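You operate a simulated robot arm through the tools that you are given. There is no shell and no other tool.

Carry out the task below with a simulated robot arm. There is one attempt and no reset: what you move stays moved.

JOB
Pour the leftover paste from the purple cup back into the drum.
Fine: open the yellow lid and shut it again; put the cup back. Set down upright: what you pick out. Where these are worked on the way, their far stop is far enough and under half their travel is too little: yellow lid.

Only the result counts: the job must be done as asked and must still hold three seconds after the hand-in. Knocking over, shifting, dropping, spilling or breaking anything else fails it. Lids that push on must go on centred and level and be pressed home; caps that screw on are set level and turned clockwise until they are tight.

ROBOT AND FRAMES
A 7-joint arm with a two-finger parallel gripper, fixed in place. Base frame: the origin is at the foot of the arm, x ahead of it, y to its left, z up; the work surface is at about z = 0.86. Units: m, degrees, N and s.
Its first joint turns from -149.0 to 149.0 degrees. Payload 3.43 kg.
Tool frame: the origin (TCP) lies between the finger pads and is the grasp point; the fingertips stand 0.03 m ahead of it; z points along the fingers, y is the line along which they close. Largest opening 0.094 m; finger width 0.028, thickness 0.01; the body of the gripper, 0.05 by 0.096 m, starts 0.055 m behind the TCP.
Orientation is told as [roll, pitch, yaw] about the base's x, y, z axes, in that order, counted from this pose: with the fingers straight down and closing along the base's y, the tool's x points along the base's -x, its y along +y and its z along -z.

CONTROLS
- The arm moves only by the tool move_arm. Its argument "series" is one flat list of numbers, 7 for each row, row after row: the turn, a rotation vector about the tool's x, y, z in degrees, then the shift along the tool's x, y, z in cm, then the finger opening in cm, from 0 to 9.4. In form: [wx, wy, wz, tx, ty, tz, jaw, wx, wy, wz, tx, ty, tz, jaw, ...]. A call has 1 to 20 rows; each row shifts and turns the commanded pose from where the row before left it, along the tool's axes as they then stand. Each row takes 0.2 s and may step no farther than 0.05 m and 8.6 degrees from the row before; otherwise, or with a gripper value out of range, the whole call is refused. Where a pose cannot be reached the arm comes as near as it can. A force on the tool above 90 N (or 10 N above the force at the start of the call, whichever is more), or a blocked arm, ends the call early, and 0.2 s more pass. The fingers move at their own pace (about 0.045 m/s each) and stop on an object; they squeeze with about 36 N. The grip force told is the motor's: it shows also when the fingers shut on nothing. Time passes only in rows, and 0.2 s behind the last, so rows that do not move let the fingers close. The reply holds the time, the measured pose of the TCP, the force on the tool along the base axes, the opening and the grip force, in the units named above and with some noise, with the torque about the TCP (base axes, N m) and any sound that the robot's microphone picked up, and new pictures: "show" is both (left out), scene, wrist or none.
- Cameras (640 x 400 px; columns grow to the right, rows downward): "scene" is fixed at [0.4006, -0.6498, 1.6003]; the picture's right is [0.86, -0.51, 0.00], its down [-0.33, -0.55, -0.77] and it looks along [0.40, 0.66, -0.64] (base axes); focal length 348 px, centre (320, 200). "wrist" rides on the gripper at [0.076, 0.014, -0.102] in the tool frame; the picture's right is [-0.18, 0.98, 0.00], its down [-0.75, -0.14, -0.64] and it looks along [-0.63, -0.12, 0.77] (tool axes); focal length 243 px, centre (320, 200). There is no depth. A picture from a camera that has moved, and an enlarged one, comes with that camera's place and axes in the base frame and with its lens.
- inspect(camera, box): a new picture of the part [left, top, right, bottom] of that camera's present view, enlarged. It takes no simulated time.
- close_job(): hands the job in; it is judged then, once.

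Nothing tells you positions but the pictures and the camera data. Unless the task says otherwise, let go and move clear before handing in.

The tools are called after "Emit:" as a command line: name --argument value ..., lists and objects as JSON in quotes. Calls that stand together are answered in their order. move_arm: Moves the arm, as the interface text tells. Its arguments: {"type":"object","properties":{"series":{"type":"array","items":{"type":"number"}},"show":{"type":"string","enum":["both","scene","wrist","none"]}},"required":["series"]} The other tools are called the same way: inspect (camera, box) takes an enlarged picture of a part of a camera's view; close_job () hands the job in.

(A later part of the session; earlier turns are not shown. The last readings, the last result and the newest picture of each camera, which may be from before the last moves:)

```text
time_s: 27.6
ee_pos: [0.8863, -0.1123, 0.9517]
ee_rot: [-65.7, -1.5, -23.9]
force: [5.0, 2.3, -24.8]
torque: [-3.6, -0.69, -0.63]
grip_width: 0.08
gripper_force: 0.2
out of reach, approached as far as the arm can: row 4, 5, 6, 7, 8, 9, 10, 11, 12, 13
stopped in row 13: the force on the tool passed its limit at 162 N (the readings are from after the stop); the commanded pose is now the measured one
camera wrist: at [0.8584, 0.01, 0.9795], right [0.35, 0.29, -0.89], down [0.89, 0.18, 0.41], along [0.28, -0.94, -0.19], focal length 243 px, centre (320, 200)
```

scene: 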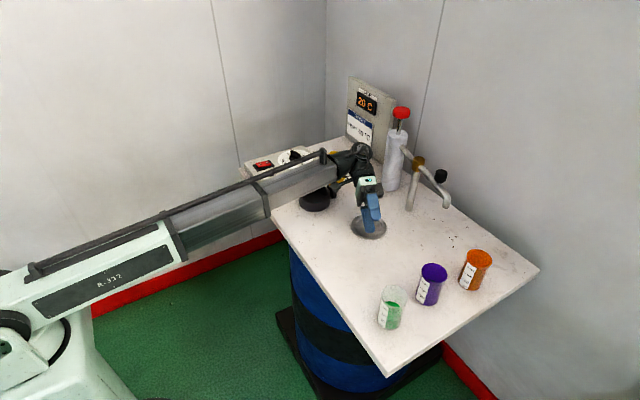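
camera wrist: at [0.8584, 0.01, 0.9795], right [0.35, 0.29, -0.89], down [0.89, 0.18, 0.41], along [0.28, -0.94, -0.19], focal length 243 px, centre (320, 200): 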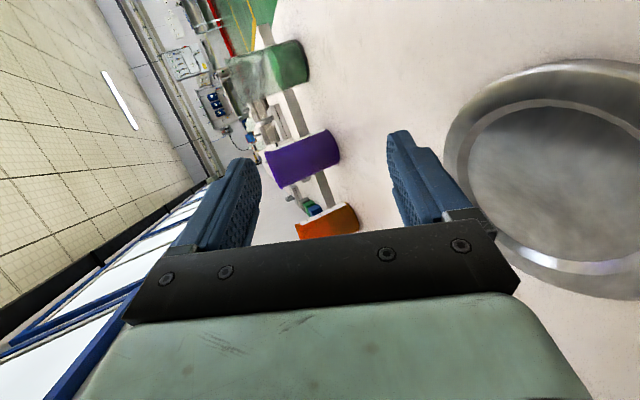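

The rotation went out of reach and the arm drifted far from the commanded pose, touching something. I stop and look closely before moving.

Emit:
inspect --camera "scene" --box '[260, 110, 440, 250]'

Emit:
inspect --camera "wrist" --box '[200, 0, 640, 320]'

```text
2.86 times, centred on (350, 180) of scene
camera zoom: at [0.4006, -0.6498, 1.6003], right [0.86, -0.51, 0.0], down [-0.33, -0.55, -0.77], along [0.4, 0.66, -0.64], focal length 993 px, centre (234, 257)
```

zoom: 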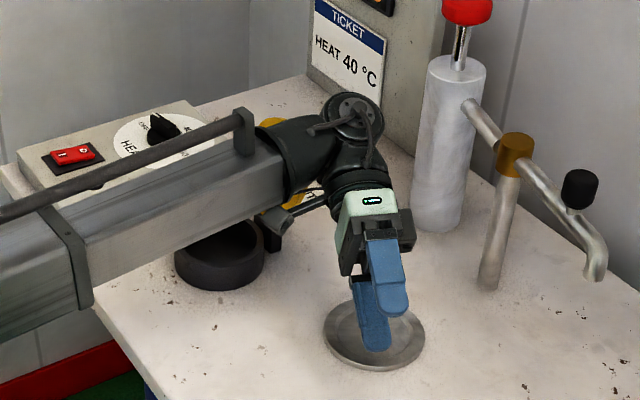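

```text
1.25 times, centred on (420, 160) of wrist
camera zoom: at [0.8584, 0.01, 0.9795], right [0.35, 0.29, -0.89], down [0.89, 0.18, 0.41], along [0.28, -0.94, -0.19], focal length 303 px, centre (195, 250)
```

zoom: 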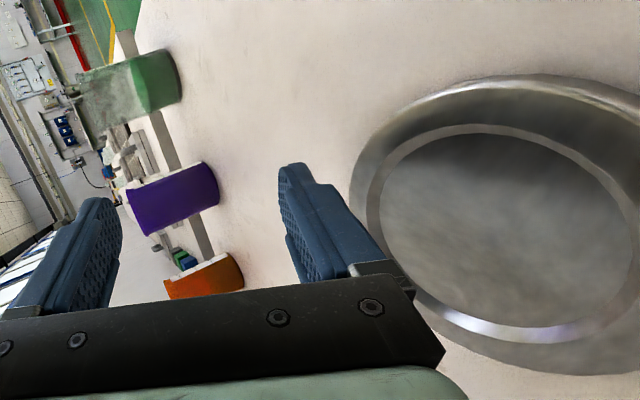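

The forearm appears to rest against the open lid's −y edge; the lid itself still looks fully open. I lift straight up in small steps and check.

Emit:
move_arm --series '[0, 0, 0, -0.05, -1.82, -0.82, 8, 0, 0, 0, -0.05, -1.82, -0.82, 8]' --show "scene"

Emit:
inspect --camera "scene" --box '[260, 110, 440, 250]'

```text
time_s: 28.0
ee_pos: [0.8863, -0.1124, 0.9701]
ee_rot: [-65.4, -2.7, -24.0]
force: [3.2, 1.5, -23.0]
torque: [-3.08, -0.53, -0.62]
grip_width: 0.0799
gripper_force: 0.1
out of reach, approached as far as the arm can: row 2
stopped in row 2: the force on the tool passed its limit at 104 N (the readings are from after the stop); the commanded pose is now the measured one
```

scene: 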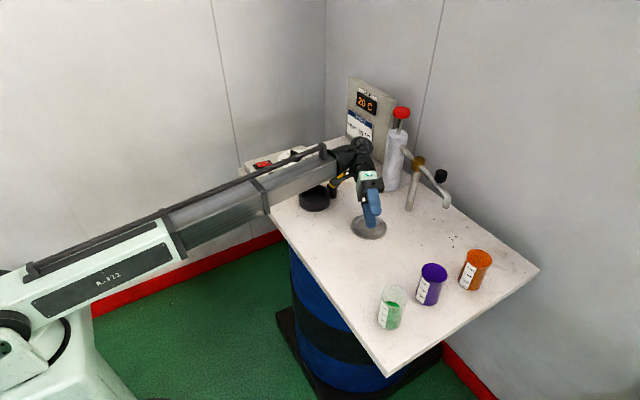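

```text
2.86 times, centred on (350, 180) of scene
camera zoom: at [0.4006, -0.6498, 1.6003], right [0.86, -0.51, 0.0], down [-0.33, -0.55, -0.77], along [0.4, 0.66, -0.64], focal length 993 px, centre (234, 257)
```

zoom: 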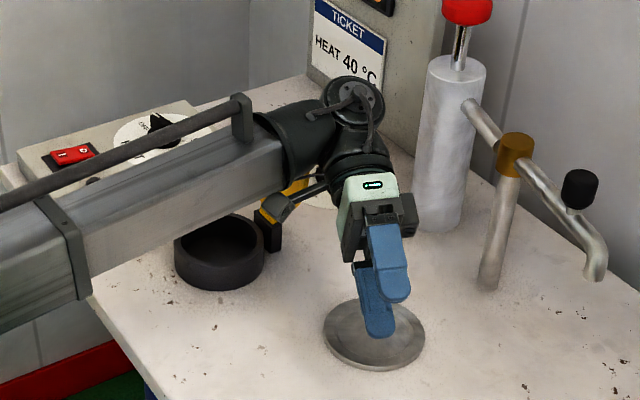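

The readings match a joint-limit pull rather than clear contact, because the wrist bend was exceeded. I back out by rotating to a more natural orientation (tool pointing +x/−y, 45° down) while lifting, a few rows at a time.

Emit:
move_arm --series '[-5.92, -2.93, 4.62, -0.02, -0.9, -0.4, 8, -5.92, -2.93, 4.62, -0.24, -1.7, -1.0, 8]' --show "scene"

Emit:
inspect --camera "scene" --box '[260, 110, 440, 250]'

```text
time_s: 28.6
ee_pos: [0.8856, -0.1137, 1.0006]
ee_rot: [-53.4, -13.4, -23.6]
force: [0.1, 0.9, -1.4]
torque: [-0.05, 0.03, -0.03]
grip_width: 0.0804
gripper_force: 0.0
```

scene: 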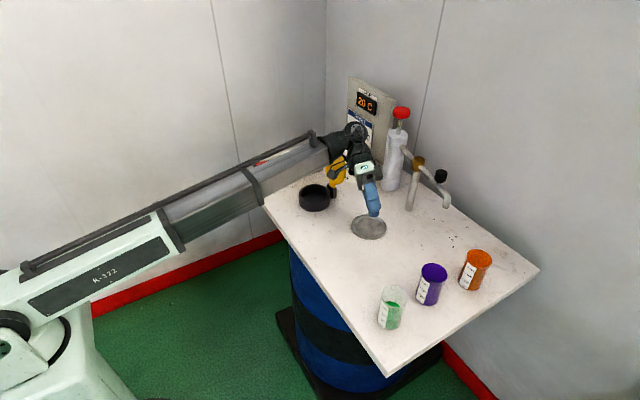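

```text
2.86 times, centred on (350, 180) of scene
camera zoom: at [0.4006, -0.6498, 1.6003], right [0.86, -0.51, 0.0], down [-0.33, -0.55, -0.77], along [0.4, 0.66, -0.64], focal length 993 px, centre (234, 257)
```

zoom: 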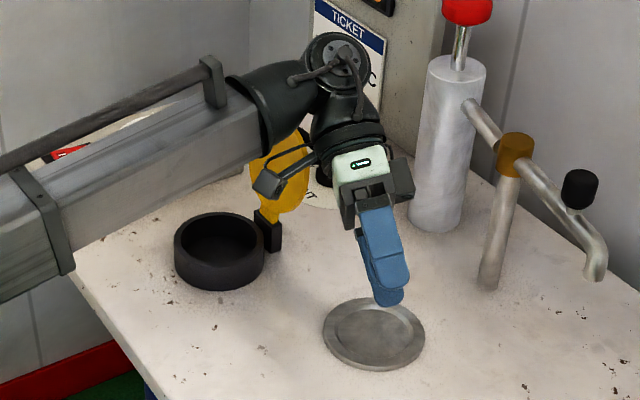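

The load is gone and the lid is still standing open. I finish rotating to the new orientation while rising.

Emit:
move_arm --series '[-5.92, -2.93, 4.62, -0.43, -1.58, -1.15, 8, -5.92, -2.93, 4.62, -0.61, -1.41, -1.27, 8, -5.92, -2.93, 4.62, -0.78, -1.22, -1.37, 8, -5.92, -2.93, 4.62, -0.94, -1.0, -1.44, 8, -5.92, -2.93, 4.62, -1.09, -0.77, -1.49, 8, -5.92, -2.93, 4.62, -1.22, -0.53, -1.49, 8, -5.92, -2.93, 4.62, -1.32, -0.28, -1.47, 8]'

Emit:
inspect --camera "scene" --box '[260, 110, 440, 250]'

```text
time_s: 30.2
ee_pos: [0.8833, -0.1132, 1.1395]
ee_rot: [0.9, -45.9, -45.7]
force: [-1.1, 0.2, 0.6]
torque: [0.0, 0.01, -0.01]
grip_width: 0.0801
gripper_force: 0.0
camera wrist: at [0.8057, -0.0132, 1.1569], right [0.78, 0.6, 0.14], down [-0.06, -0.15, 0.99], along [0.62, -0.78, -0.08], focal length 243 px, centre (320, 200)
```

scene: 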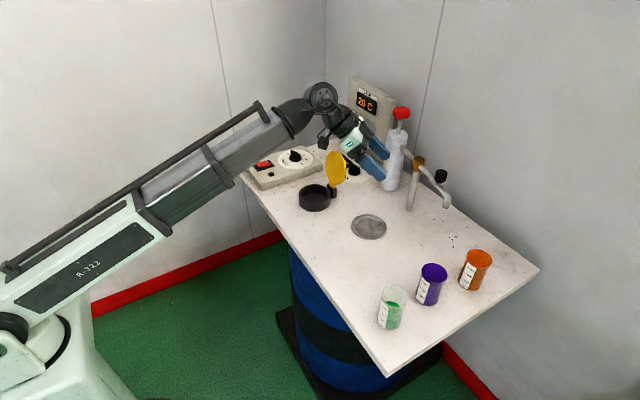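
wrist: 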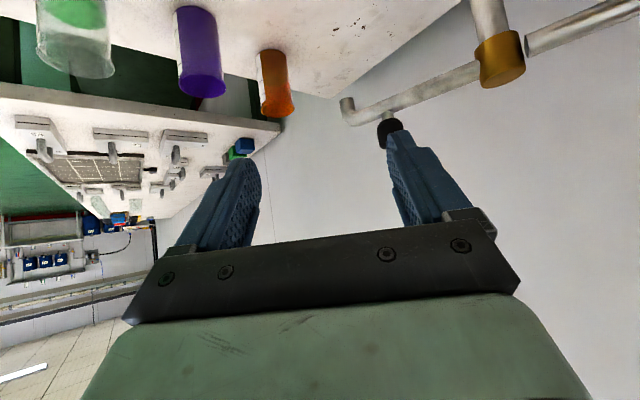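

```text
2.86 times, centred on (350, 180) of scene
camera zoom: at [0.4006, -0.6498, 1.6003], right [0.86, -0.51, 0.0], down [-0.33, -0.55, -0.77], along [0.4, 0.66, -0.64], focal length 993 px, centre (234, 257)
```

zoom: 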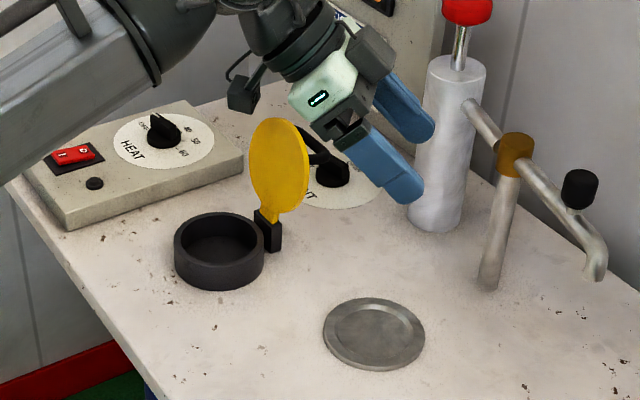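

The lid and everything else look undisturbed. I move over the port at a safe height and rehearse the tipping rotation in this orientation in small chunks.

Emit:
move_arm --series '[0, 0, 0, 2.85, 2.14, -2.29, 8, 0, 0, 0, 2.85, 2.14, -2.29, 8, 0, 0, 0, 2.85, 2.14, -2.29, 8, 0, 0, 0, 2.85, 2.14, -2.29, 8, 0, 0, 0, 2.85, 2.14, -2.29, 8, 3.19, 0, -7.7, 0, 0, 0, 8, 3.19, 0, -7.7, 0, 0, 0, 8]' --show "scene"

```text
time_s: 31.8
ee_pos: [0.8316, 0.0909, 1.1181]
ee_rot: [-20.8, -43.2, -24.1]
force: [-0.7, -0.5, -0.9]
torque: [0.0, -0.01, -0.02]
grip_width: 0.0802
gripper_force: 0.0
```

scene: 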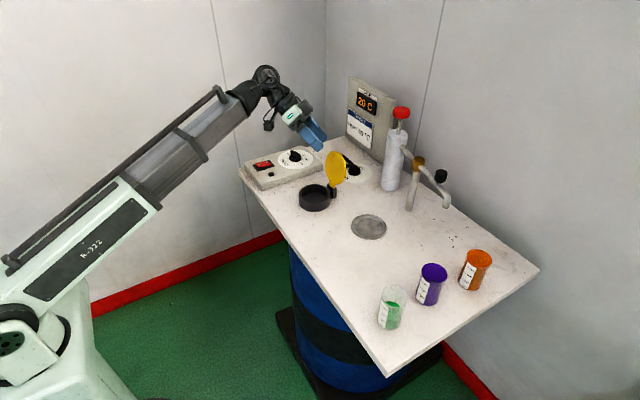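

Emit:
move_arm --series '[3.19, 0, -7.7, 0, 0, 0, 8, 3.19, 0, -7.7, 0, 0, 0, 8, 3.19, 0, -7.7, 0, 0, 0, 8, 3.19, 0, -7.7, 0, 0, 0, 8]' --show "none"

```text
time_s: 32.8
ee_pos: [0.8315, 0.0911, 1.1183]
ee_rot: [-51.1, -24.6, 5.8]
force: [1.2, -0.3, 0.3]
torque: [0.03, -0.05, -0.01]
grip_width: 0.0802
gripper_force: 0.0
```

Emit:
move_arm --series '[3.19, 0, -7.7, 0, 0, 0, 8, 3.19, 0, -7.7, 0, 0, 0, 8, 3.19, 0, -7.7, 0, 0, 0, 8, 3.19, 0, -7.7, 0, 0, 0, 8]' --show "scene"

```text
time_s: 33.8
ee_pos: [0.8306, 0.0918, 1.119]
ee_rot: [-67.3, 2.0, 21.9]
force: [0.3, 0.4, 0.3]
torque: [0.01, 0.0, -0.01]
grip_width: 0.0803
gripper_force: 0.0
```

scene: 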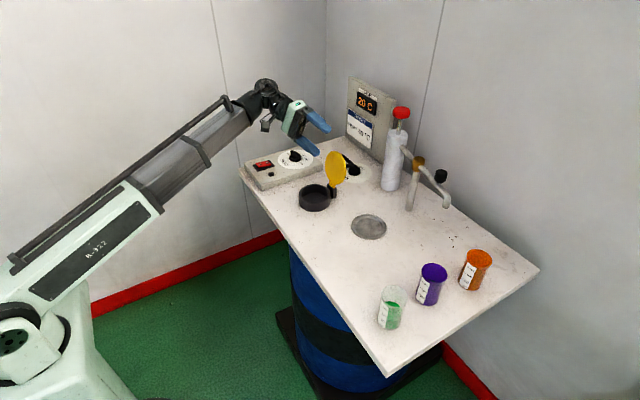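

Emit:
move_arm --series '[3.19, 0, -7.7, 0, 0, 0, 8, 3.19, 0, -7.7, 0, 0, 0, 8, 3.19, 0, -7.7, 0, 0, 0, 8, 3.19, 0, -7.7, 0, 0, 0, 8]' --show "none"

```text
time_s: 34.8
ee_pos: [0.8302, 0.0892, 1.1195]
ee_rot: [-77.7, 31.4, 31.3]
force: [-0.2, 0.8, -0.6]
torque: [0.0, 0.04, -0.04]
grip_width: 0.0799
gripper_force: 0.0
```

Emit:
move_arm --series '[3.19, 0, -7.7, 0, 0, 0, 8, 3.19, 0, -7.7, 0, 0, 0, 8, 3.19, 0, -7.7, 0, 0, 0, 8, 3.19, 0, -7.7, 0, 0, 0, 8]' --show "scene"

Emit:
inspect --camera "scene" --box '[220, 60, 420, 230]'

```text
time_s: 35.8
ee_pos: [0.8313, 0.0908, 1.1191]
ee_rot: [-85.8, 61.8, 37.7]
force: [-0.5, 0.3, -0.4]
torque: [-0.02, -0.02, 0.02]
grip_width: 0.0799
gripper_force: 0.0
```

scene: 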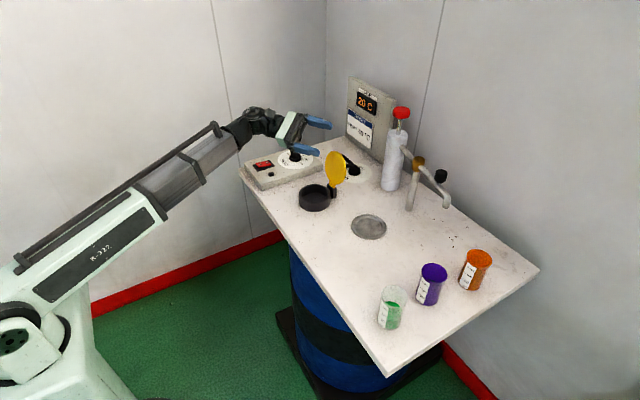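

```text
2.35 times, centred on (320, 145) of scene
camera zoom: at [0.4006, -0.6498, 1.6003], right [0.86, -0.51, 0.0], down [-0.33, -0.55, -0.77], along [0.4, 0.66, -0.64], focal length 818 px, centre (320, 329)
```

zoom: 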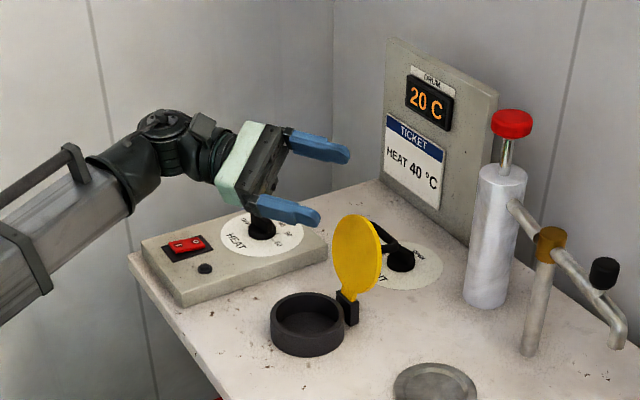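

The whole tipping range is reachable in this orientation without trouble. I rotate back to the grasp orientation.

Emit:
move_arm --series '[-3.19, 0, 7.7, 0, 0, 0, 8, -3.19, 0, 7.7, 0, 0, 0, 8, -3.19, 0, 7.7, 0, 0, 0, 8, -3.19, 0, 7.7, 0, 0, 0, 8, -3.19, 0, 7.7, 0, 0, 0, 8, -3.19, 0, 7.7, 0, 0, 0, 8, -3.19, 0, 7.7, 0, 0, 0, 8, -3.19, 0, 7.7, 0, 0, 0, 8, -3.19, 0, 7.7, 0, 0, 0, 8, -3.19, 0, 7.7, 0, 0, 0, 8, -3.19, 0, 7.7, 0, 0, 0, 8, -3.19, 0, 7.7, 0, 0, 0, 8, -3.19, 0, 7.7, 0, 0, 0, 8, -3.19, 0, 7.7, 0, 0, 0, 8, -3.19, 0, 7.7, 0, 0, 0, 8, -3.19, 0, 7.7, 0, 0, 0, 8, -3.19, 0, 7.7, 0, 0, 0, 8, -3.19, 0, 7.7, 0, 0, 0, 8]' --show "wrist"

```text
time_s: 39.6
ee_pos: [0.8303, 0.0906, 1.1184]
ee_rot: [1.1, -45.8, -46.0]
force: [-0.4, -0.8, 0.5]
torque: [0.0, -0.01, 0.0]
grip_width: 0.0799
gripper_force: 0.1
camera wrist: at [0.7529, 0.1913, 1.136], right [0.79, 0.6, 0.15], down [-0.06, -0.16, 0.99], along [0.62, -0.78, -0.08], focal length 243 px, centre (320, 200)
```

wrist: 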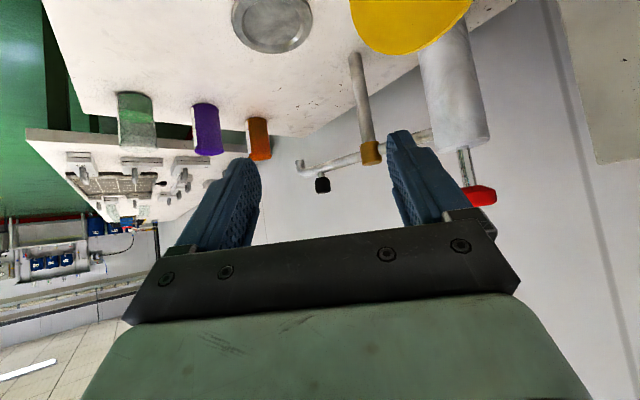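

Back in the grasp orientation. I move towards the purple cup at a safe height for a close look.

Emit:
move_arm --series '[0.4, 0.8, -0.7, -1.8, -3.03, 2.2, 8, 0, 0, 0, -1.8, -3.03, 2.2, 8, 0, 0, 0, -1.8, -3.03, 2.2, 8, 0, 0, 0, -1.8, -3.03, 2.2, 8, 0, 0, 0, -1.8, -3.03, 2.2, 8, 0, 0, 0, -1.8, -3.03, 2.2, 8, 0, 0, 0, -1.8, -3.03, 2.2, 8]'

Emit:
inspect --camera "wrist" --box '[100, 0, 420, 200]'

Emit:
inspect --camera "scene" --box '[340, 160, 540, 340]'

```text
time_s: 41.2
ee_pos: [0.8209, -0.2001, 1.0993]
ee_rot: [-0.2, -44.9, -44.7]
force: [0.6, 0.0, -0.4]
torque: [0.05, 0.0, 0.02]
grip_width: 0.0799
gripper_force: 0.0
camera wrist: at [0.7431, -0.0998, 1.1179], right [0.78, 0.61, 0.13], down [-0.04, -0.15, 0.99], along [0.62, -0.78, -0.1], focal length 243 px, centre (320, 200)
```

scene: 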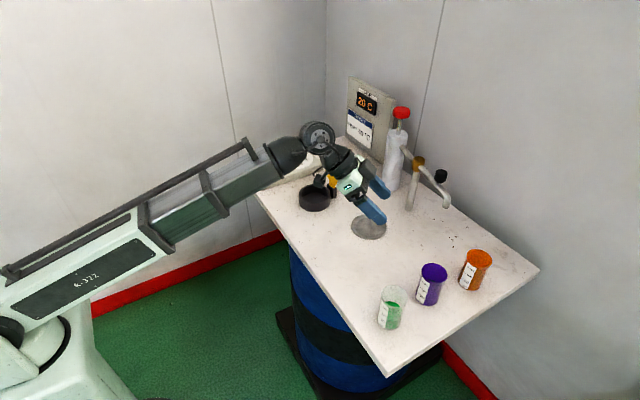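
wrist: 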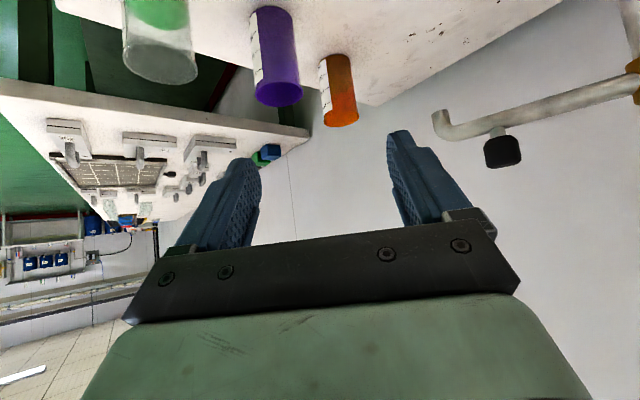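

```text
2.00 times, centred on (260, 100) of wrist
camera zoom: at [0.7431, -0.0998, 1.1179], right [0.78, 0.61, 0.13], down [-0.04, -0.15, 0.99], along [0.62, -0.78, -0.1], focal length 485 px, centre (440, 400)
```

zoom: 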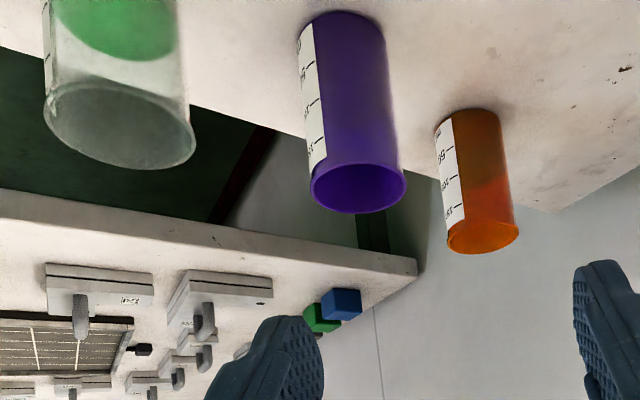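

```text
2.22 times, centred on (440, 250) of scene
camera zoom: at [0.4006, -0.6498, 1.6003], right [0.86, -0.51, 0.0], down [-0.33, -0.55, -0.77], along [0.4, 0.66, -0.64], focal length 772 px, centre (53, 89)
```

zoom: 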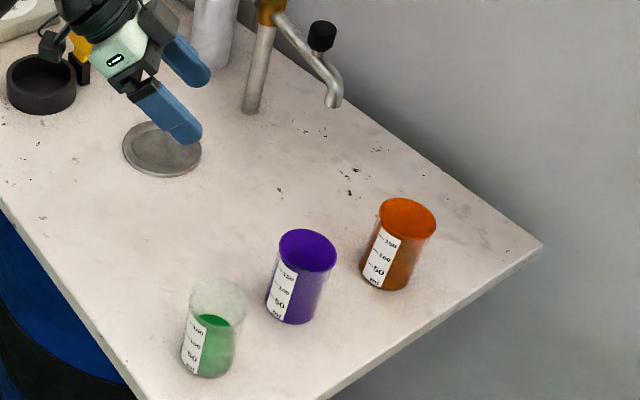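

The purple cup's axis is at about (0.895, -0.345), with its rim at z≈0.953. I go to the pre-grasp point 12 cm back along the approach line and check alignment.

Emit:
move_arm --series '[0, 0, 0, 0.64, -1.67, 3.71, 8, 0, 0, 0, 0.64, -1.67, 3.71, 8, 0, 0, 0, 0.64, -1.67, 3.71, 8]'

Emit:
inspect --camera "wrist" --box '[160, 0, 480, 220]'

Emit:
inspect --camera "scene" --box '[340, 180, 520, 340]'

```text
time_s: 42.0
ee_pos: [0.8321, -0.2809, 1.0053]
ee_rot: [-0.2, -45.0, -44.6]
force: [0.7, -0.2, 0.2]
torque: [-0.01, -0.01, -0.02]
grip_width: 0.08
gripper_force: 0.1
camera wrist: at [0.7542, -0.1808, 1.0259], right [0.79, 0.61, 0.13], down [-0.04, -0.15, 0.99], along [0.62, -0.78, -0.09], focal length 243 px, centre (320, 200)
```

scene: 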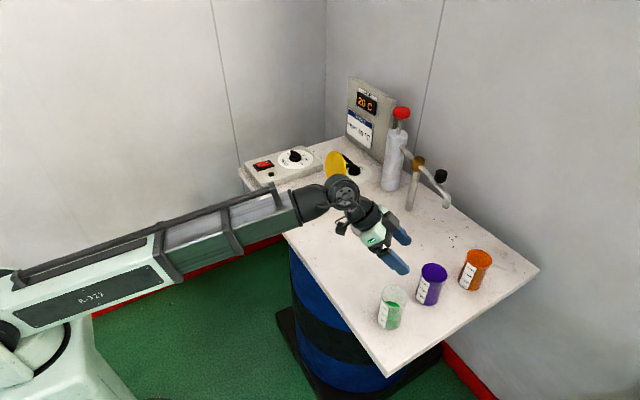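
wrist: 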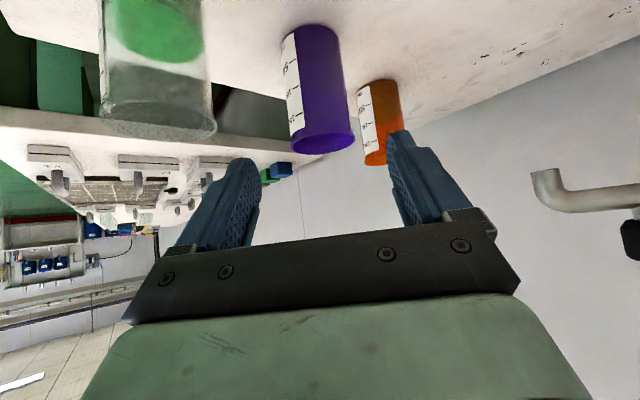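

```text
1.82 times, centred on (320, 110) of wrist
camera zoom: at [0.7542, -0.1808, 1.0259], right [0.79, 0.61, 0.13], down [-0.04, -0.15, 0.99], along [0.62, -0.78, -0.09], focal length 441 px, centre (320, 364)
```

zoom: 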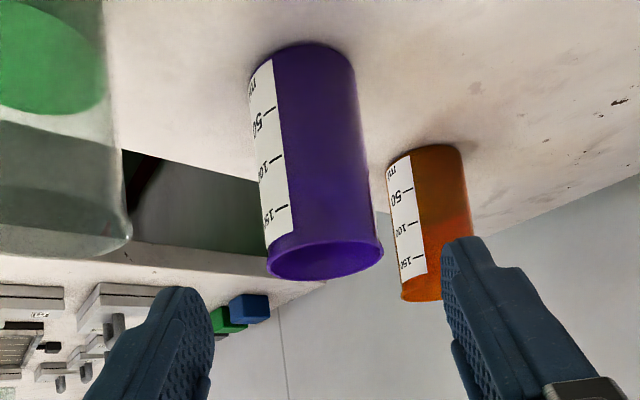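

```text
2.50 times, centred on (430, 260) of scene
camera zoom: at [0.4006, -0.6498, 1.6003], right [0.86, -0.51, 0.0], down [-0.33, -0.55, -0.77], along [0.4, 0.66, -0.64], focal length 869 px, centre (45, 50)
```

zoom: 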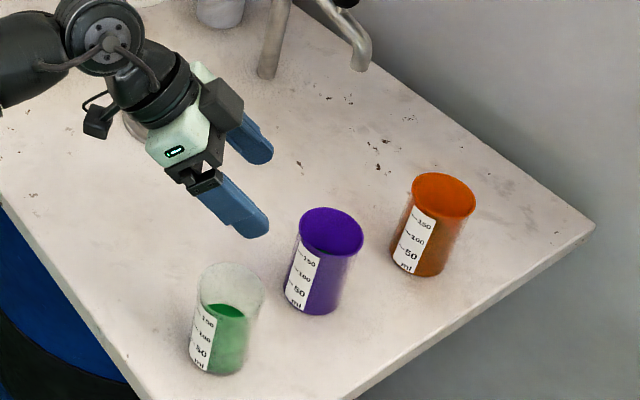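

Triangulation puts the cup axis at (0.897, -0.345) and the rim at z=0.9525. The line-up is good, so I advance along the approach with the fingers opened wider.

Emit:
move_arm --series '[0, 0, 0, 0, 0, 3, 9, 0, 0, 0, 0, 0, 3, 9, 0, 0, 0, -0.1, 0, 3, 9]'

Emit:
inspect --camera "scene" --box '[340, 180, 520, 340]'

Emit:
inspect --camera "wrist" --box '[160, 40, 480, 260]'

```text
time_s: 42.8
ee_pos: [0.8787, -0.3268, 0.9443]
ee_rot: [-0.2, -45.0, -44.6]
force: [0.3, 0.0, -0.6]
torque: [0.0, -0.01, 0.01]
grip_width: 0.0899
gripper_force: 0.0
camera wrist: at [0.7999, -0.2261, 0.9627], right [0.79, 0.61, 0.13], down [-0.04, -0.15, 0.99], along [0.62, -0.78, -0.09], focal length 243 px, centre (320, 200)
```

scene: 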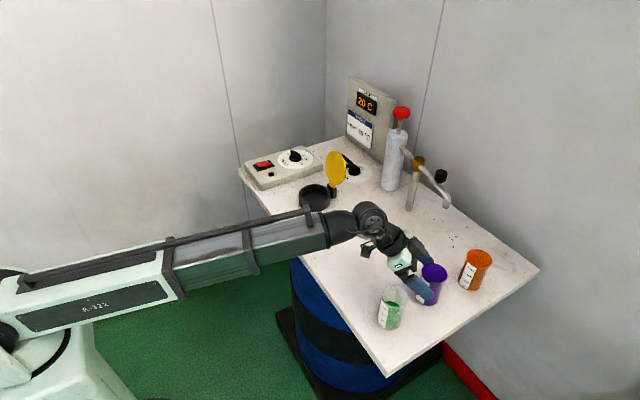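
wrist: 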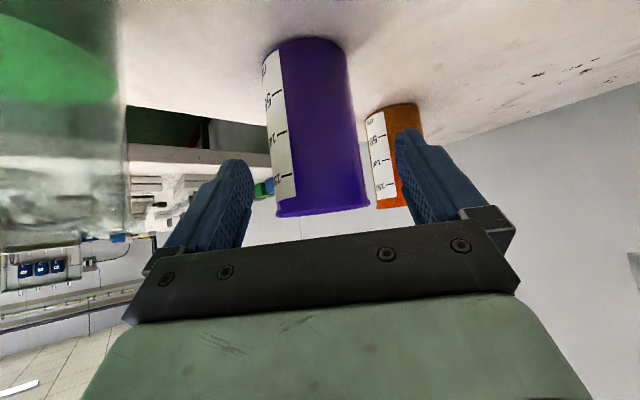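

```text
2.50 times, centred on (430, 260) of scene
camera zoom: at [0.4006, -0.6498, 1.6003], right [0.86, -0.51, 0.0], down [-0.33, -0.55, -0.77], along [0.4, 0.66, -0.64], focal length 869 px, centre (45, 50)
```

zoom: 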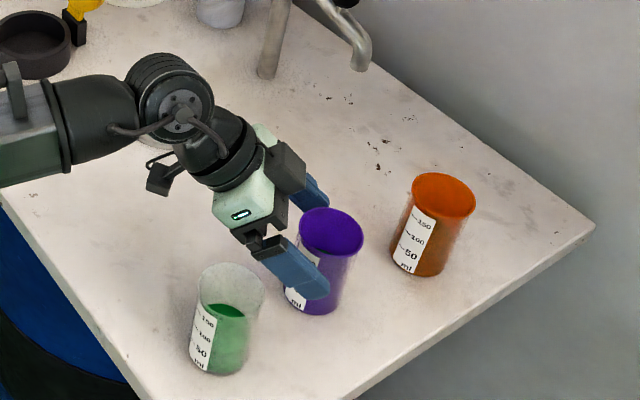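

```text
1.82 times, centred on (320, 150) of wrist
camera zoom: at [0.7999, -0.2261, 0.9627], right [0.79, 0.61, 0.13], down [-0.04, -0.15, 0.99], along [0.62, -0.78, -0.09], focal length 441 px, centre (320, 291)
```

zoom: 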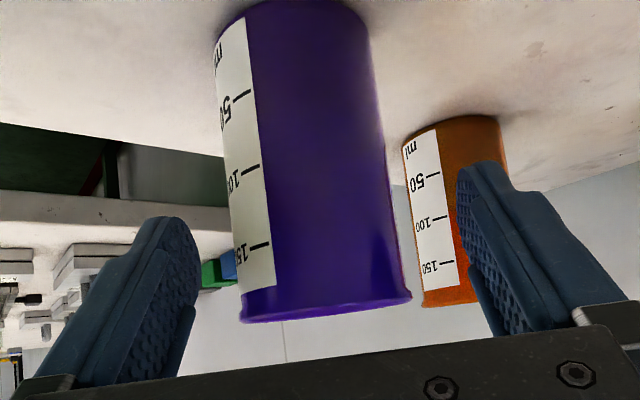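

The cup is centred between the fingers. I advance the last 3 cm and close.

Emit:
move_arm --series '[0, 0, 0, -0.05, 0, 1.5, 9, 0, 0, 0, -0.05, 0, 1.5, 9, 0, 0, 0, 0, 0, 0, 6.5, 0, 0, 0, 0, 0, 0, 4, 0, 0, 0, 0, 0, 0, 4, 0, 0, 0, 0, 0, 0, 4, 0, 0, 0, 0, 0, 0, 4]'

Emit:
inspect --camera "scene" --box '[340, 180, 520, 340]'

```text
time_s: 44.4
ee_pos: [0.8927, -0.3408, 0.9229]
ee_rot: [-0.2, -45.1, -44.6]
force: [0.7, 0.5, -0.1]
torque: [0.01, -0.01, -0.03]
grip_width: 0.0602
gripper_force: 36.4
camera wrist: at [0.8154, -0.2417, 0.9429], right [0.79, 0.61, 0.13], down [-0.04, -0.15, 0.99], along [0.62, -0.78, -0.1], focal length 243 px, centre (320, 200)
```

scene: 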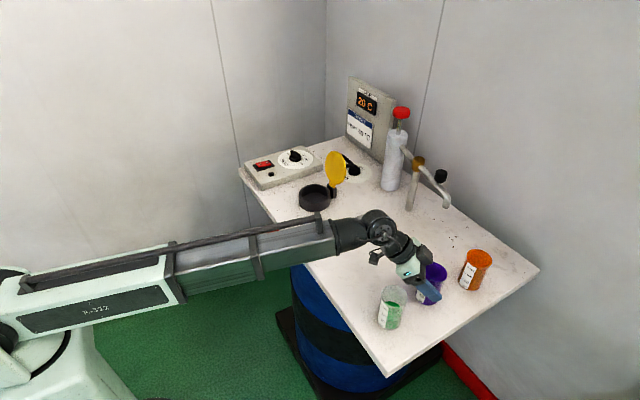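
wrist: 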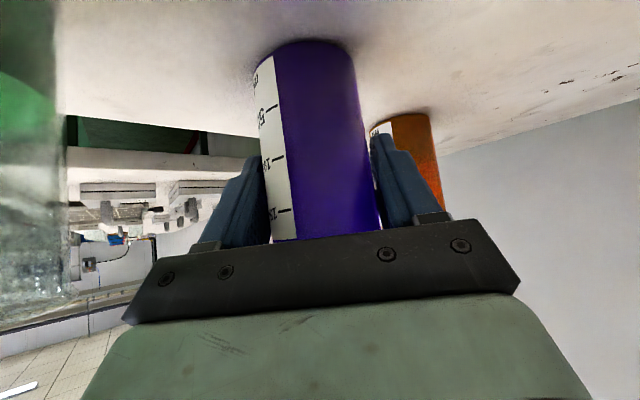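

```text
2.50 times, centred on (430, 260) of scene
camera zoom: at [0.4006, -0.6498, 1.6003], right [0.86, -0.51, 0.0], down [-0.33, -0.55, -0.77], along [0.4, 0.66, -0.64], focal length 869 px, centre (45, 50)
```

zoom: 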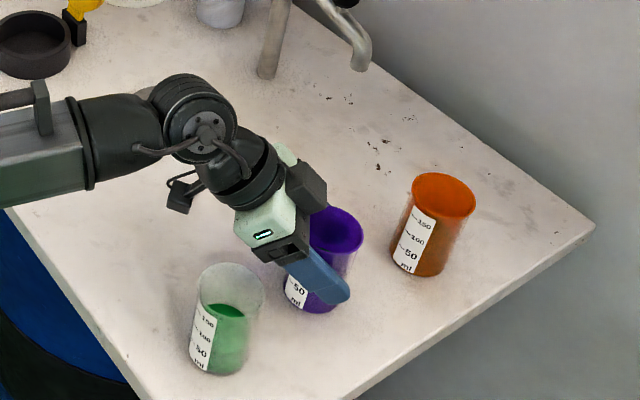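

The cup is held (6.02 cm wide, 36 N). I lift it gently straight up and check the hold and the weight.

Emit:
move_arm --series '[0, 0, 0, -0.35, 0, -0.35, 4, 0, 0, 0, -0.7, 0, -0.7, 4, 0, 0, 0, -1.06, 0, -1.06, 4, 0, 0, 0, -1.06, 0, -1.06, 4, 0, 0, 0, -1.06, 0, -1.06, 4, 0, 0, 0, -1.06, 0, -1.06, 4, 0, 0, 0, -0.7, 0, -0.7, 4]'

Emit:
inspect --camera "scene" --box '[340, 150, 520, 340]'

```text
time_s: 46.0
ee_pos: [0.895, -0.3421, 1.0089]
ee_rot: [-0.3, -45.0, -44.6]
force: [-1.0, -0.1, -1.0]
torque: [0.0, 0.0, 0.01]
grip_width: 0.0604
gripper_force: 35.9
camera wrist: at [0.8156, -0.2418, 1.0281], right [0.79, 0.61, 0.13], down [-0.04, -0.15, 0.99], along [0.62, -0.78, -0.1], focal length 243 px, centre (320, 200)
```

scene: 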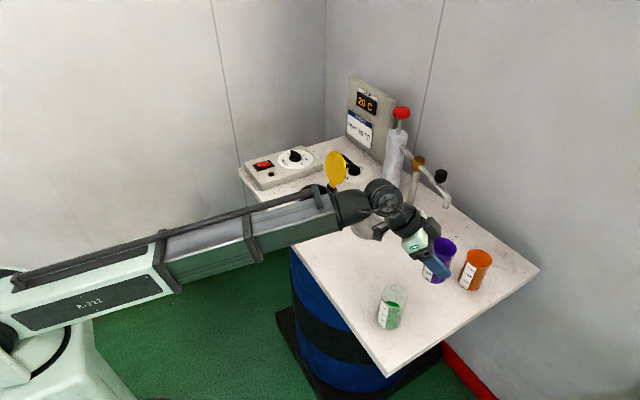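
wrist: 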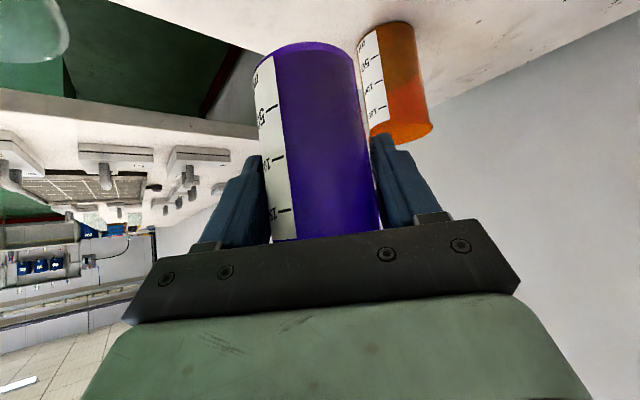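

```text
2.11 times, centred on (430, 245) of scene
camera zoom: at [0.4006, -0.6498, 1.6003], right [0.86, -0.51, 0.0], down [-0.33, -0.55, -0.77], along [0.4, 0.66, -0.64], focal length 732 px, centre (88, 105)
```

zoom: 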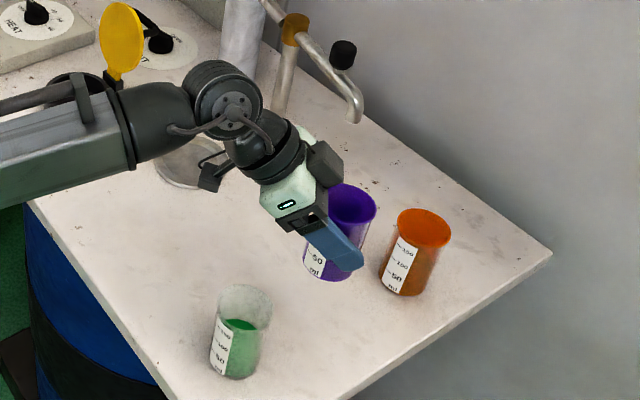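

The cup is held upright and secure. I raise it above lid height, then carry it level to the port.

Emit:
move_arm --series '[0, 0, 0, -1.0, 0, -1.0, 4, 0, 0, 0, -1.8, 0, -1.8, 4, 0, 0, 0, -1.8, 0, -1.8, 4, 0, 0, 0, -1.8, 0, -1.8, 4, 0, 0, 0, 0.8, 0.85, -0.8, 4, 0, 0, 0, 1.651, 1.751, -1.651, 4, 0, 0, 0, 1.651, 1.751, -1.651, 4, 0, 0, 0, 1.651, 1.751, -1.651, 4, 0, 0, 0, 1.651, 1.751, -1.651, 4, 0, 0, 0, 1.651, 1.751, -1.651, 4, 0, 0, 0, 1.651, 1.751, -1.651, 4, 0, 0, 0, 1.651, 1.751, -1.651, 4, 0, 0, 0, 1.651, 1.751, -1.651, 4]'

```text
time_s: 48.8
ee_pos: [0.8587, -0.0964, 1.0975]
ee_rot: [-0.2, -45.0, -44.8]
force: [-0.6, 0.2, -1.0]
torque: [0.0, 0.0, -0.03]
grip_width: 0.0601
gripper_force: 35.9
camera wrist: at [0.7807, 0.0034, 1.117], right [0.79, 0.61, 0.13], down [-0.04, -0.15, 0.99], along [0.62, -0.78, -0.1], focal length 243 px, centre (320, 200)
```

scene: 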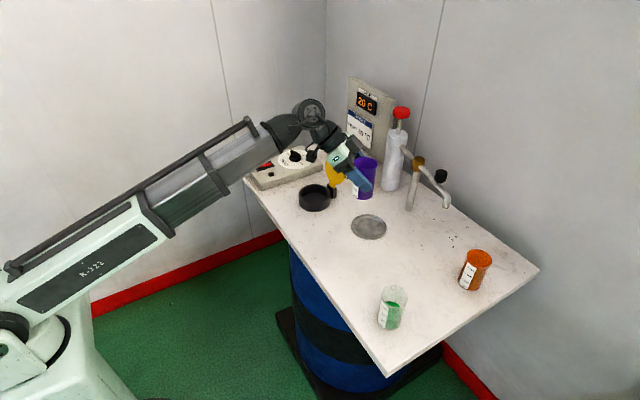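
wrist: 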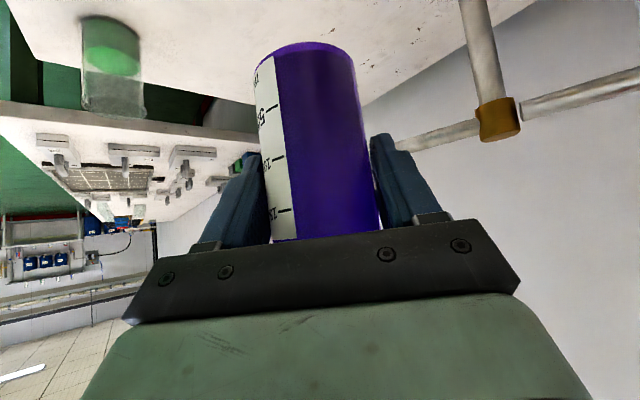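

The carry is smooth. I continue to just above the port, at z≈1.05.

Emit:
move_arm --series '[0, 0, 0, 1.816, 1.44, -0.976, 4, 0, 0, 0, 1.816, 1.44, -0.976, 4, 0, 0, 0, 1.816, 1.44, -0.976, 4, 0, 0, 0, 1.816, 1.44, -0.976, 4, 0, 0, 0, 1.816, 1.44, -0.976, 4, 0, 0, 0, 1.816, 1.44, -0.976, 4, 0, 0, 0, 1.816, 1.44, -0.976, 4, 0, 0, 0, 1.816, 1.44, -0.976, 4]'

Emit:
inspect --camera "scene" --box '[240, 90, 400, 230]'

```text
time_s: 50.6
ee_pos: [0.8266, 0.0952, 1.051]
ee_rot: [-0.4, -45.0, -44.7]
force: [0.1, 0.7, -1.2]
torque: [0.0, 0.02, -0.01]
grip_width: 0.0602
gripper_force: 35.9
camera wrist: at [0.7487, 0.1957, 1.0695], right [0.79, 0.61, 0.13], down [-0.04, -0.15, 0.99], along [0.62, -0.78, -0.1], focal length 243 px, centre (320, 200)
```

scene: 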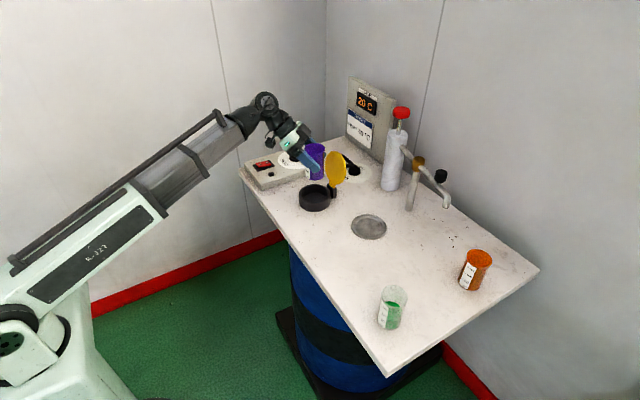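
wrist: 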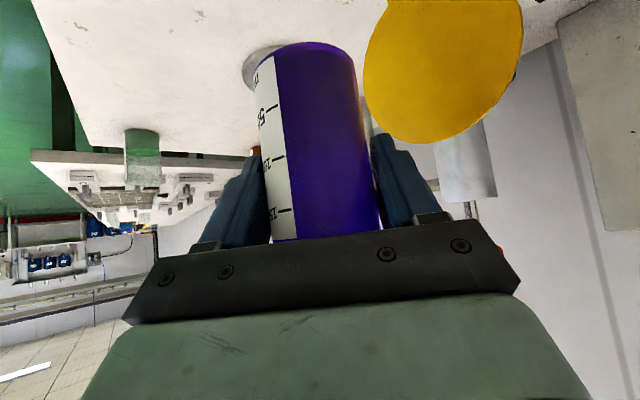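

```text
2.86 times, centred on (320, 160) of scene
camera zoom: at [0.4006, -0.6498, 1.6003], right [0.86, -0.51, 0.0], down [-0.33, -0.55, -0.77], along [0.4, 0.66, -0.64], focal length 993 px, centre (320, 314)
```

zoom: 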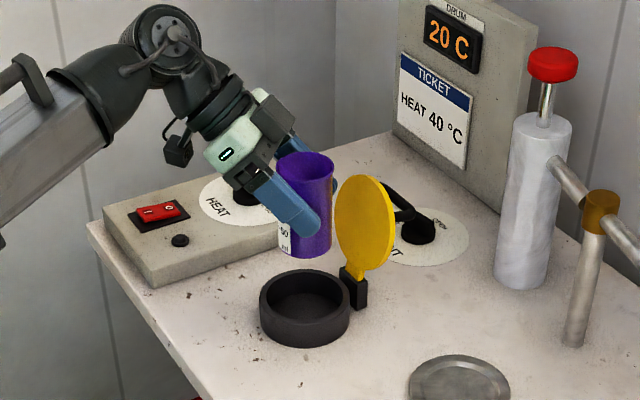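

It is in position. I lower the cup to z≈0.975 over the port and begin tipping through the first 50°.

Emit:
move_arm --series '[0, 0, 0, 1.77, 0, 1.77, 4, 0, 0, 0, 1.77, 0, 1.77, 4, 0, 0, 0, 1.77, 0.1, 1.77, 4, 2.68, 0, -6.47, 0, 0, 0, 4, 2.68, 0, -6.47, 0, 0, 0, 4, 2.68, 0, -6.47, 0, 0, 0, 4, 2.68, 0, -6.47, 0, 0, 0, 4, 2.68, 0, -6.47, 0, 0, 0, 4, 2.68, 0, -6.47, 0, 0, 0, 4, 2.68, 0, -6.47, 0, 0, 0, 4]'

Emit:
inspect --camera "scene" --box '[240, 90, 400, 230]'

```text
time_s: 52.8
ee_pos: [0.8273, 0.0978, 0.9759]
ee_rot: [-50.2, -24.2, 5.3]
force: [-0.3, -0.3, -0.3]
torque: [0.02, -0.01, -0.02]
grip_width: 0.0603
gripper_force: 36.0
camera wrist: at [0.7291, 0.1769, 0.9949], right [0.42, 0.67, -0.61], down [0.44, 0.45, 0.78], along [0.8, -0.59, -0.11], focal length 243 px, centre (320, 200)
```

scene: 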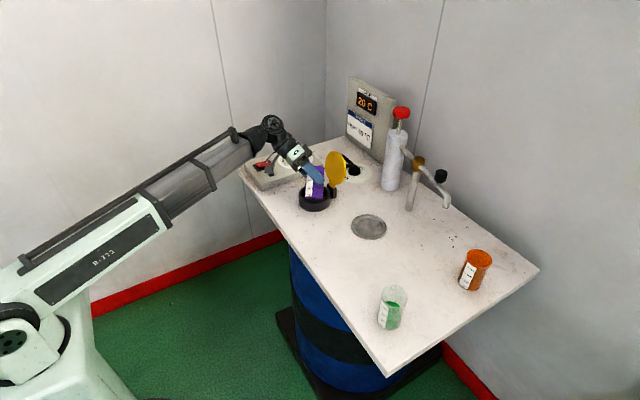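
wrist: 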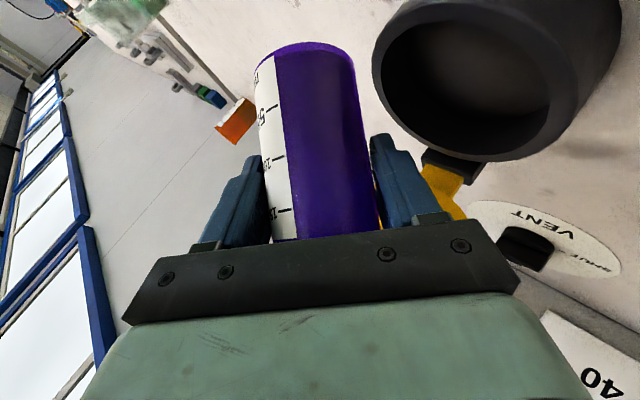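

```text
2.86 times, centred on (320, 160) of scene
camera zoom: at [0.4006, -0.6498, 1.6003], right [0.86, -0.51, 0.0], down [-0.33, -0.55, -0.77], along [0.4, 0.66, -0.64], focal length 993 px, centre (320, 314)
```

zoom: 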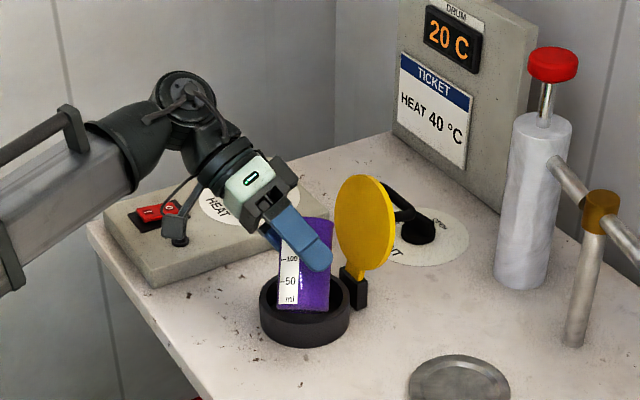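

Tipped about 45°, with the mouth over the port. I continue slowly at about 4° per row.

Emit:
move_arm --series '[1.53, 0, -3.7, 0, 0, 0, 4, 1.53, 0, -3.7, 0, 0, 0, 4, 1.53, 0, -3.7, 0, 0, 0, 4, 1.53, 0, -3.7, 0, 0, 0, 4, 1.53, 0, -3.7, 0, 0, 0, 4, 1.53, 0, -3.7, 0, 0, 0, 4]'

Emit:
inspect --camera "scene" --box '[240, 90, 400, 230]'

```text
time_s: 54.2
ee_pos: [0.828, 0.0968, 0.9762]
ee_rot: [-62.8, -5.6, 17.9]
force: [-0.2, -0.1, -1.4]
torque: [0.04, -0.02, -0.01]
grip_width: 0.0603
gripper_force: 36.3
camera wrist: at [0.7236, 0.1664, 1.0029], right [0.12, 0.51, -0.85], down [0.52, 0.7, 0.49], along [0.85, -0.5, -0.18], focal length 243 px, centre (320, 200)
```

scene: 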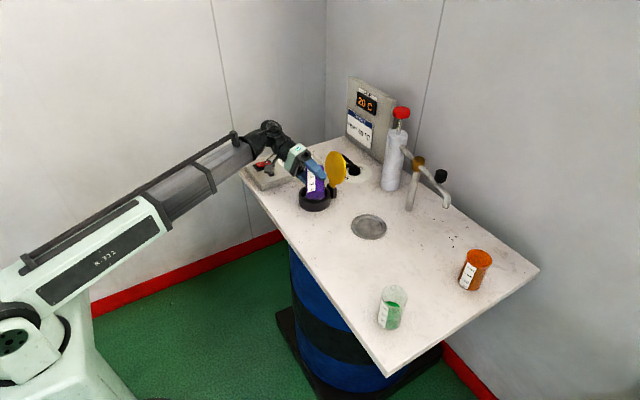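
wrist: 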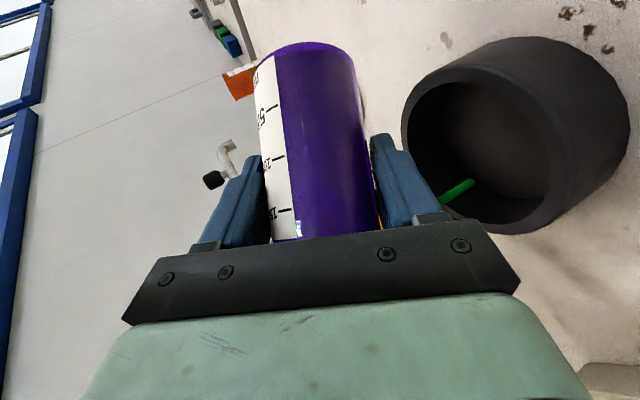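

```text
2.86 times, centred on (320, 160) of scene
camera zoom: at [0.4006, -0.6498, 1.6003], right [0.86, -0.51, 0.0], down [-0.33, -0.55, -0.77], along [0.4, 0.66, -0.64], focal length 993 px, centre (320, 314)
```

zoom: 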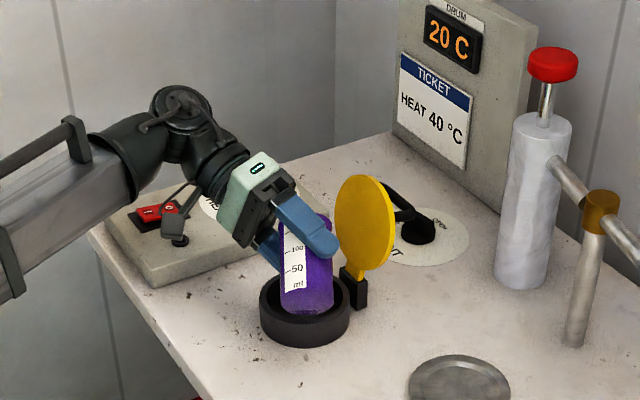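

Green paste has started to run out. I check where the stream falls relative to the port.

Emit:
inspect --camera "wrist" --box '[340, 20, 640, 260]'

Emit:
inspect --camera "scene" --box '[290, 150, 350, 220]'

```text
1.67 times, centred on (490, 140) of wrist
camera zoom: at [0.7236, 0.1664, 1.0029], right [0.12, 0.51, -0.85], down [0.52, 0.7, 0.49], along [0.85, -0.5, -0.18], focal length 404 px, centre (37, 300)
```

zoom: 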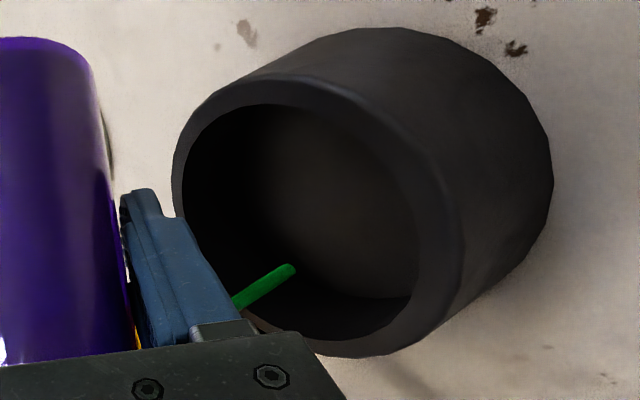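

```text
5.71 times, centred on (320, 185) of scene
camera zoom: at [0.4006, -0.6498, 1.6003], right [0.86, -0.51, 0.0], down [-0.33, -0.55, -0.77], along [0.4, 0.66, -0.64], focal length 1986 px, centre (320, 286)
```

zoom: 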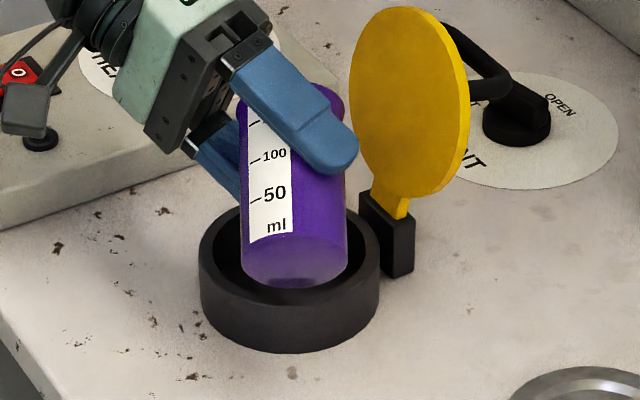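

The stream drops into the port, about 1.5 cm from its centre. I continue tipping slowly.

Emit:
move_arm --series '[0, 0, 0, 0, 0, 0, 4, 1.53, 0, -3.7, 0, 0, 0, 4, 0, 0, 0, 0, 0, 0, 4, 1.53, 0, -3.7, 0, 0, 0, 4, 0, 0, 0, 0, 0, 0, 4, 1.53, 0, -3.7, 0, 0, 0, 4, 0, 0, 0, 0, 0, 0, 4, 1.53, 0, -3.7, 0, 0, 0, 4]'

Emit:
inspect --camera "wrist" --box '[340, 20, 640, 260]'

Emit:
inspect --camera "scene" --box '[290, 150, 350, 220]'

```text
time_s: 56.0
ee_pos: [0.8282, 0.0969, 0.976]
ee_rot: [-68.8, 7.7, 24.1]
force: [-0.5, 0.1, -0.7]
torque: [-0.01, 0.02, -0.02]
grip_width: 0.0603
gripper_force: 36.1
camera wrist: at [0.722, 0.1606, 1.0101], right [-0.09, 0.35, -0.93], down [0.51, 0.82, 0.26], along [0.86, -0.45, -0.25], focal length 243 px, centre (320, 200)
```

scene: 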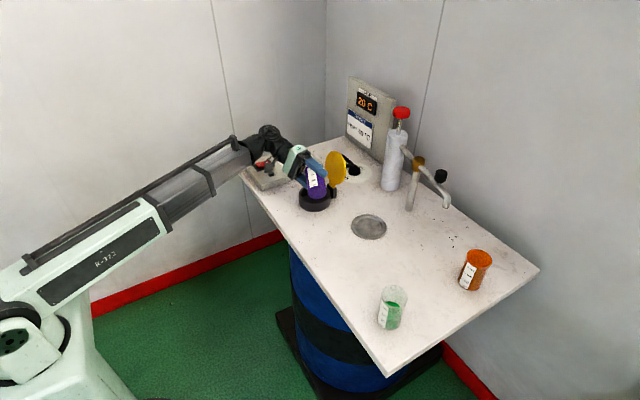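
wrist: 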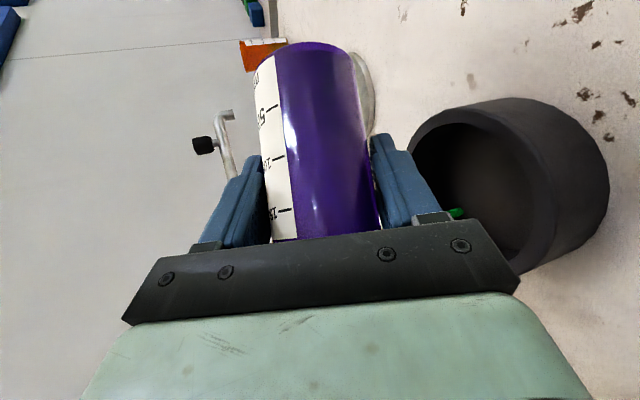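

```text
1.67 times, centred on (490, 140) of wrist
camera zoom: at [0.722, 0.1606, 1.0101], right [-0.09, 0.35, -0.93], down [0.51, 0.82, 0.26], along [0.86, -0.45, -0.25], focal length 404 px, centre (37, 300)
```

zoom: 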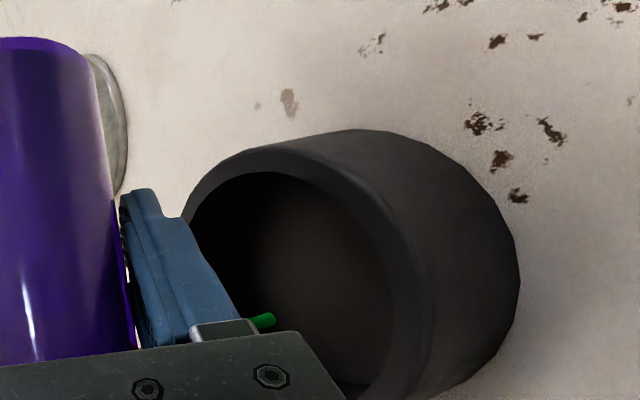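

```text
5.71 times, centred on (320, 185) of scene
camera zoom: at [0.4006, -0.6498, 1.6003], right [0.86, -0.51, 0.0], down [-0.33, -0.55, -0.77], along [0.4, 0.66, -0.64], focal length 1986 px, centre (320, 286)
```

zoom: 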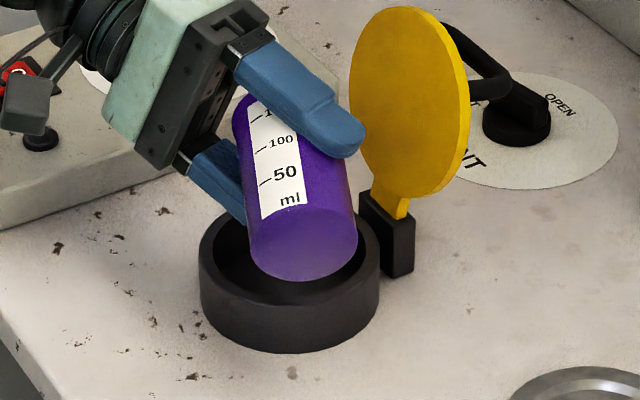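

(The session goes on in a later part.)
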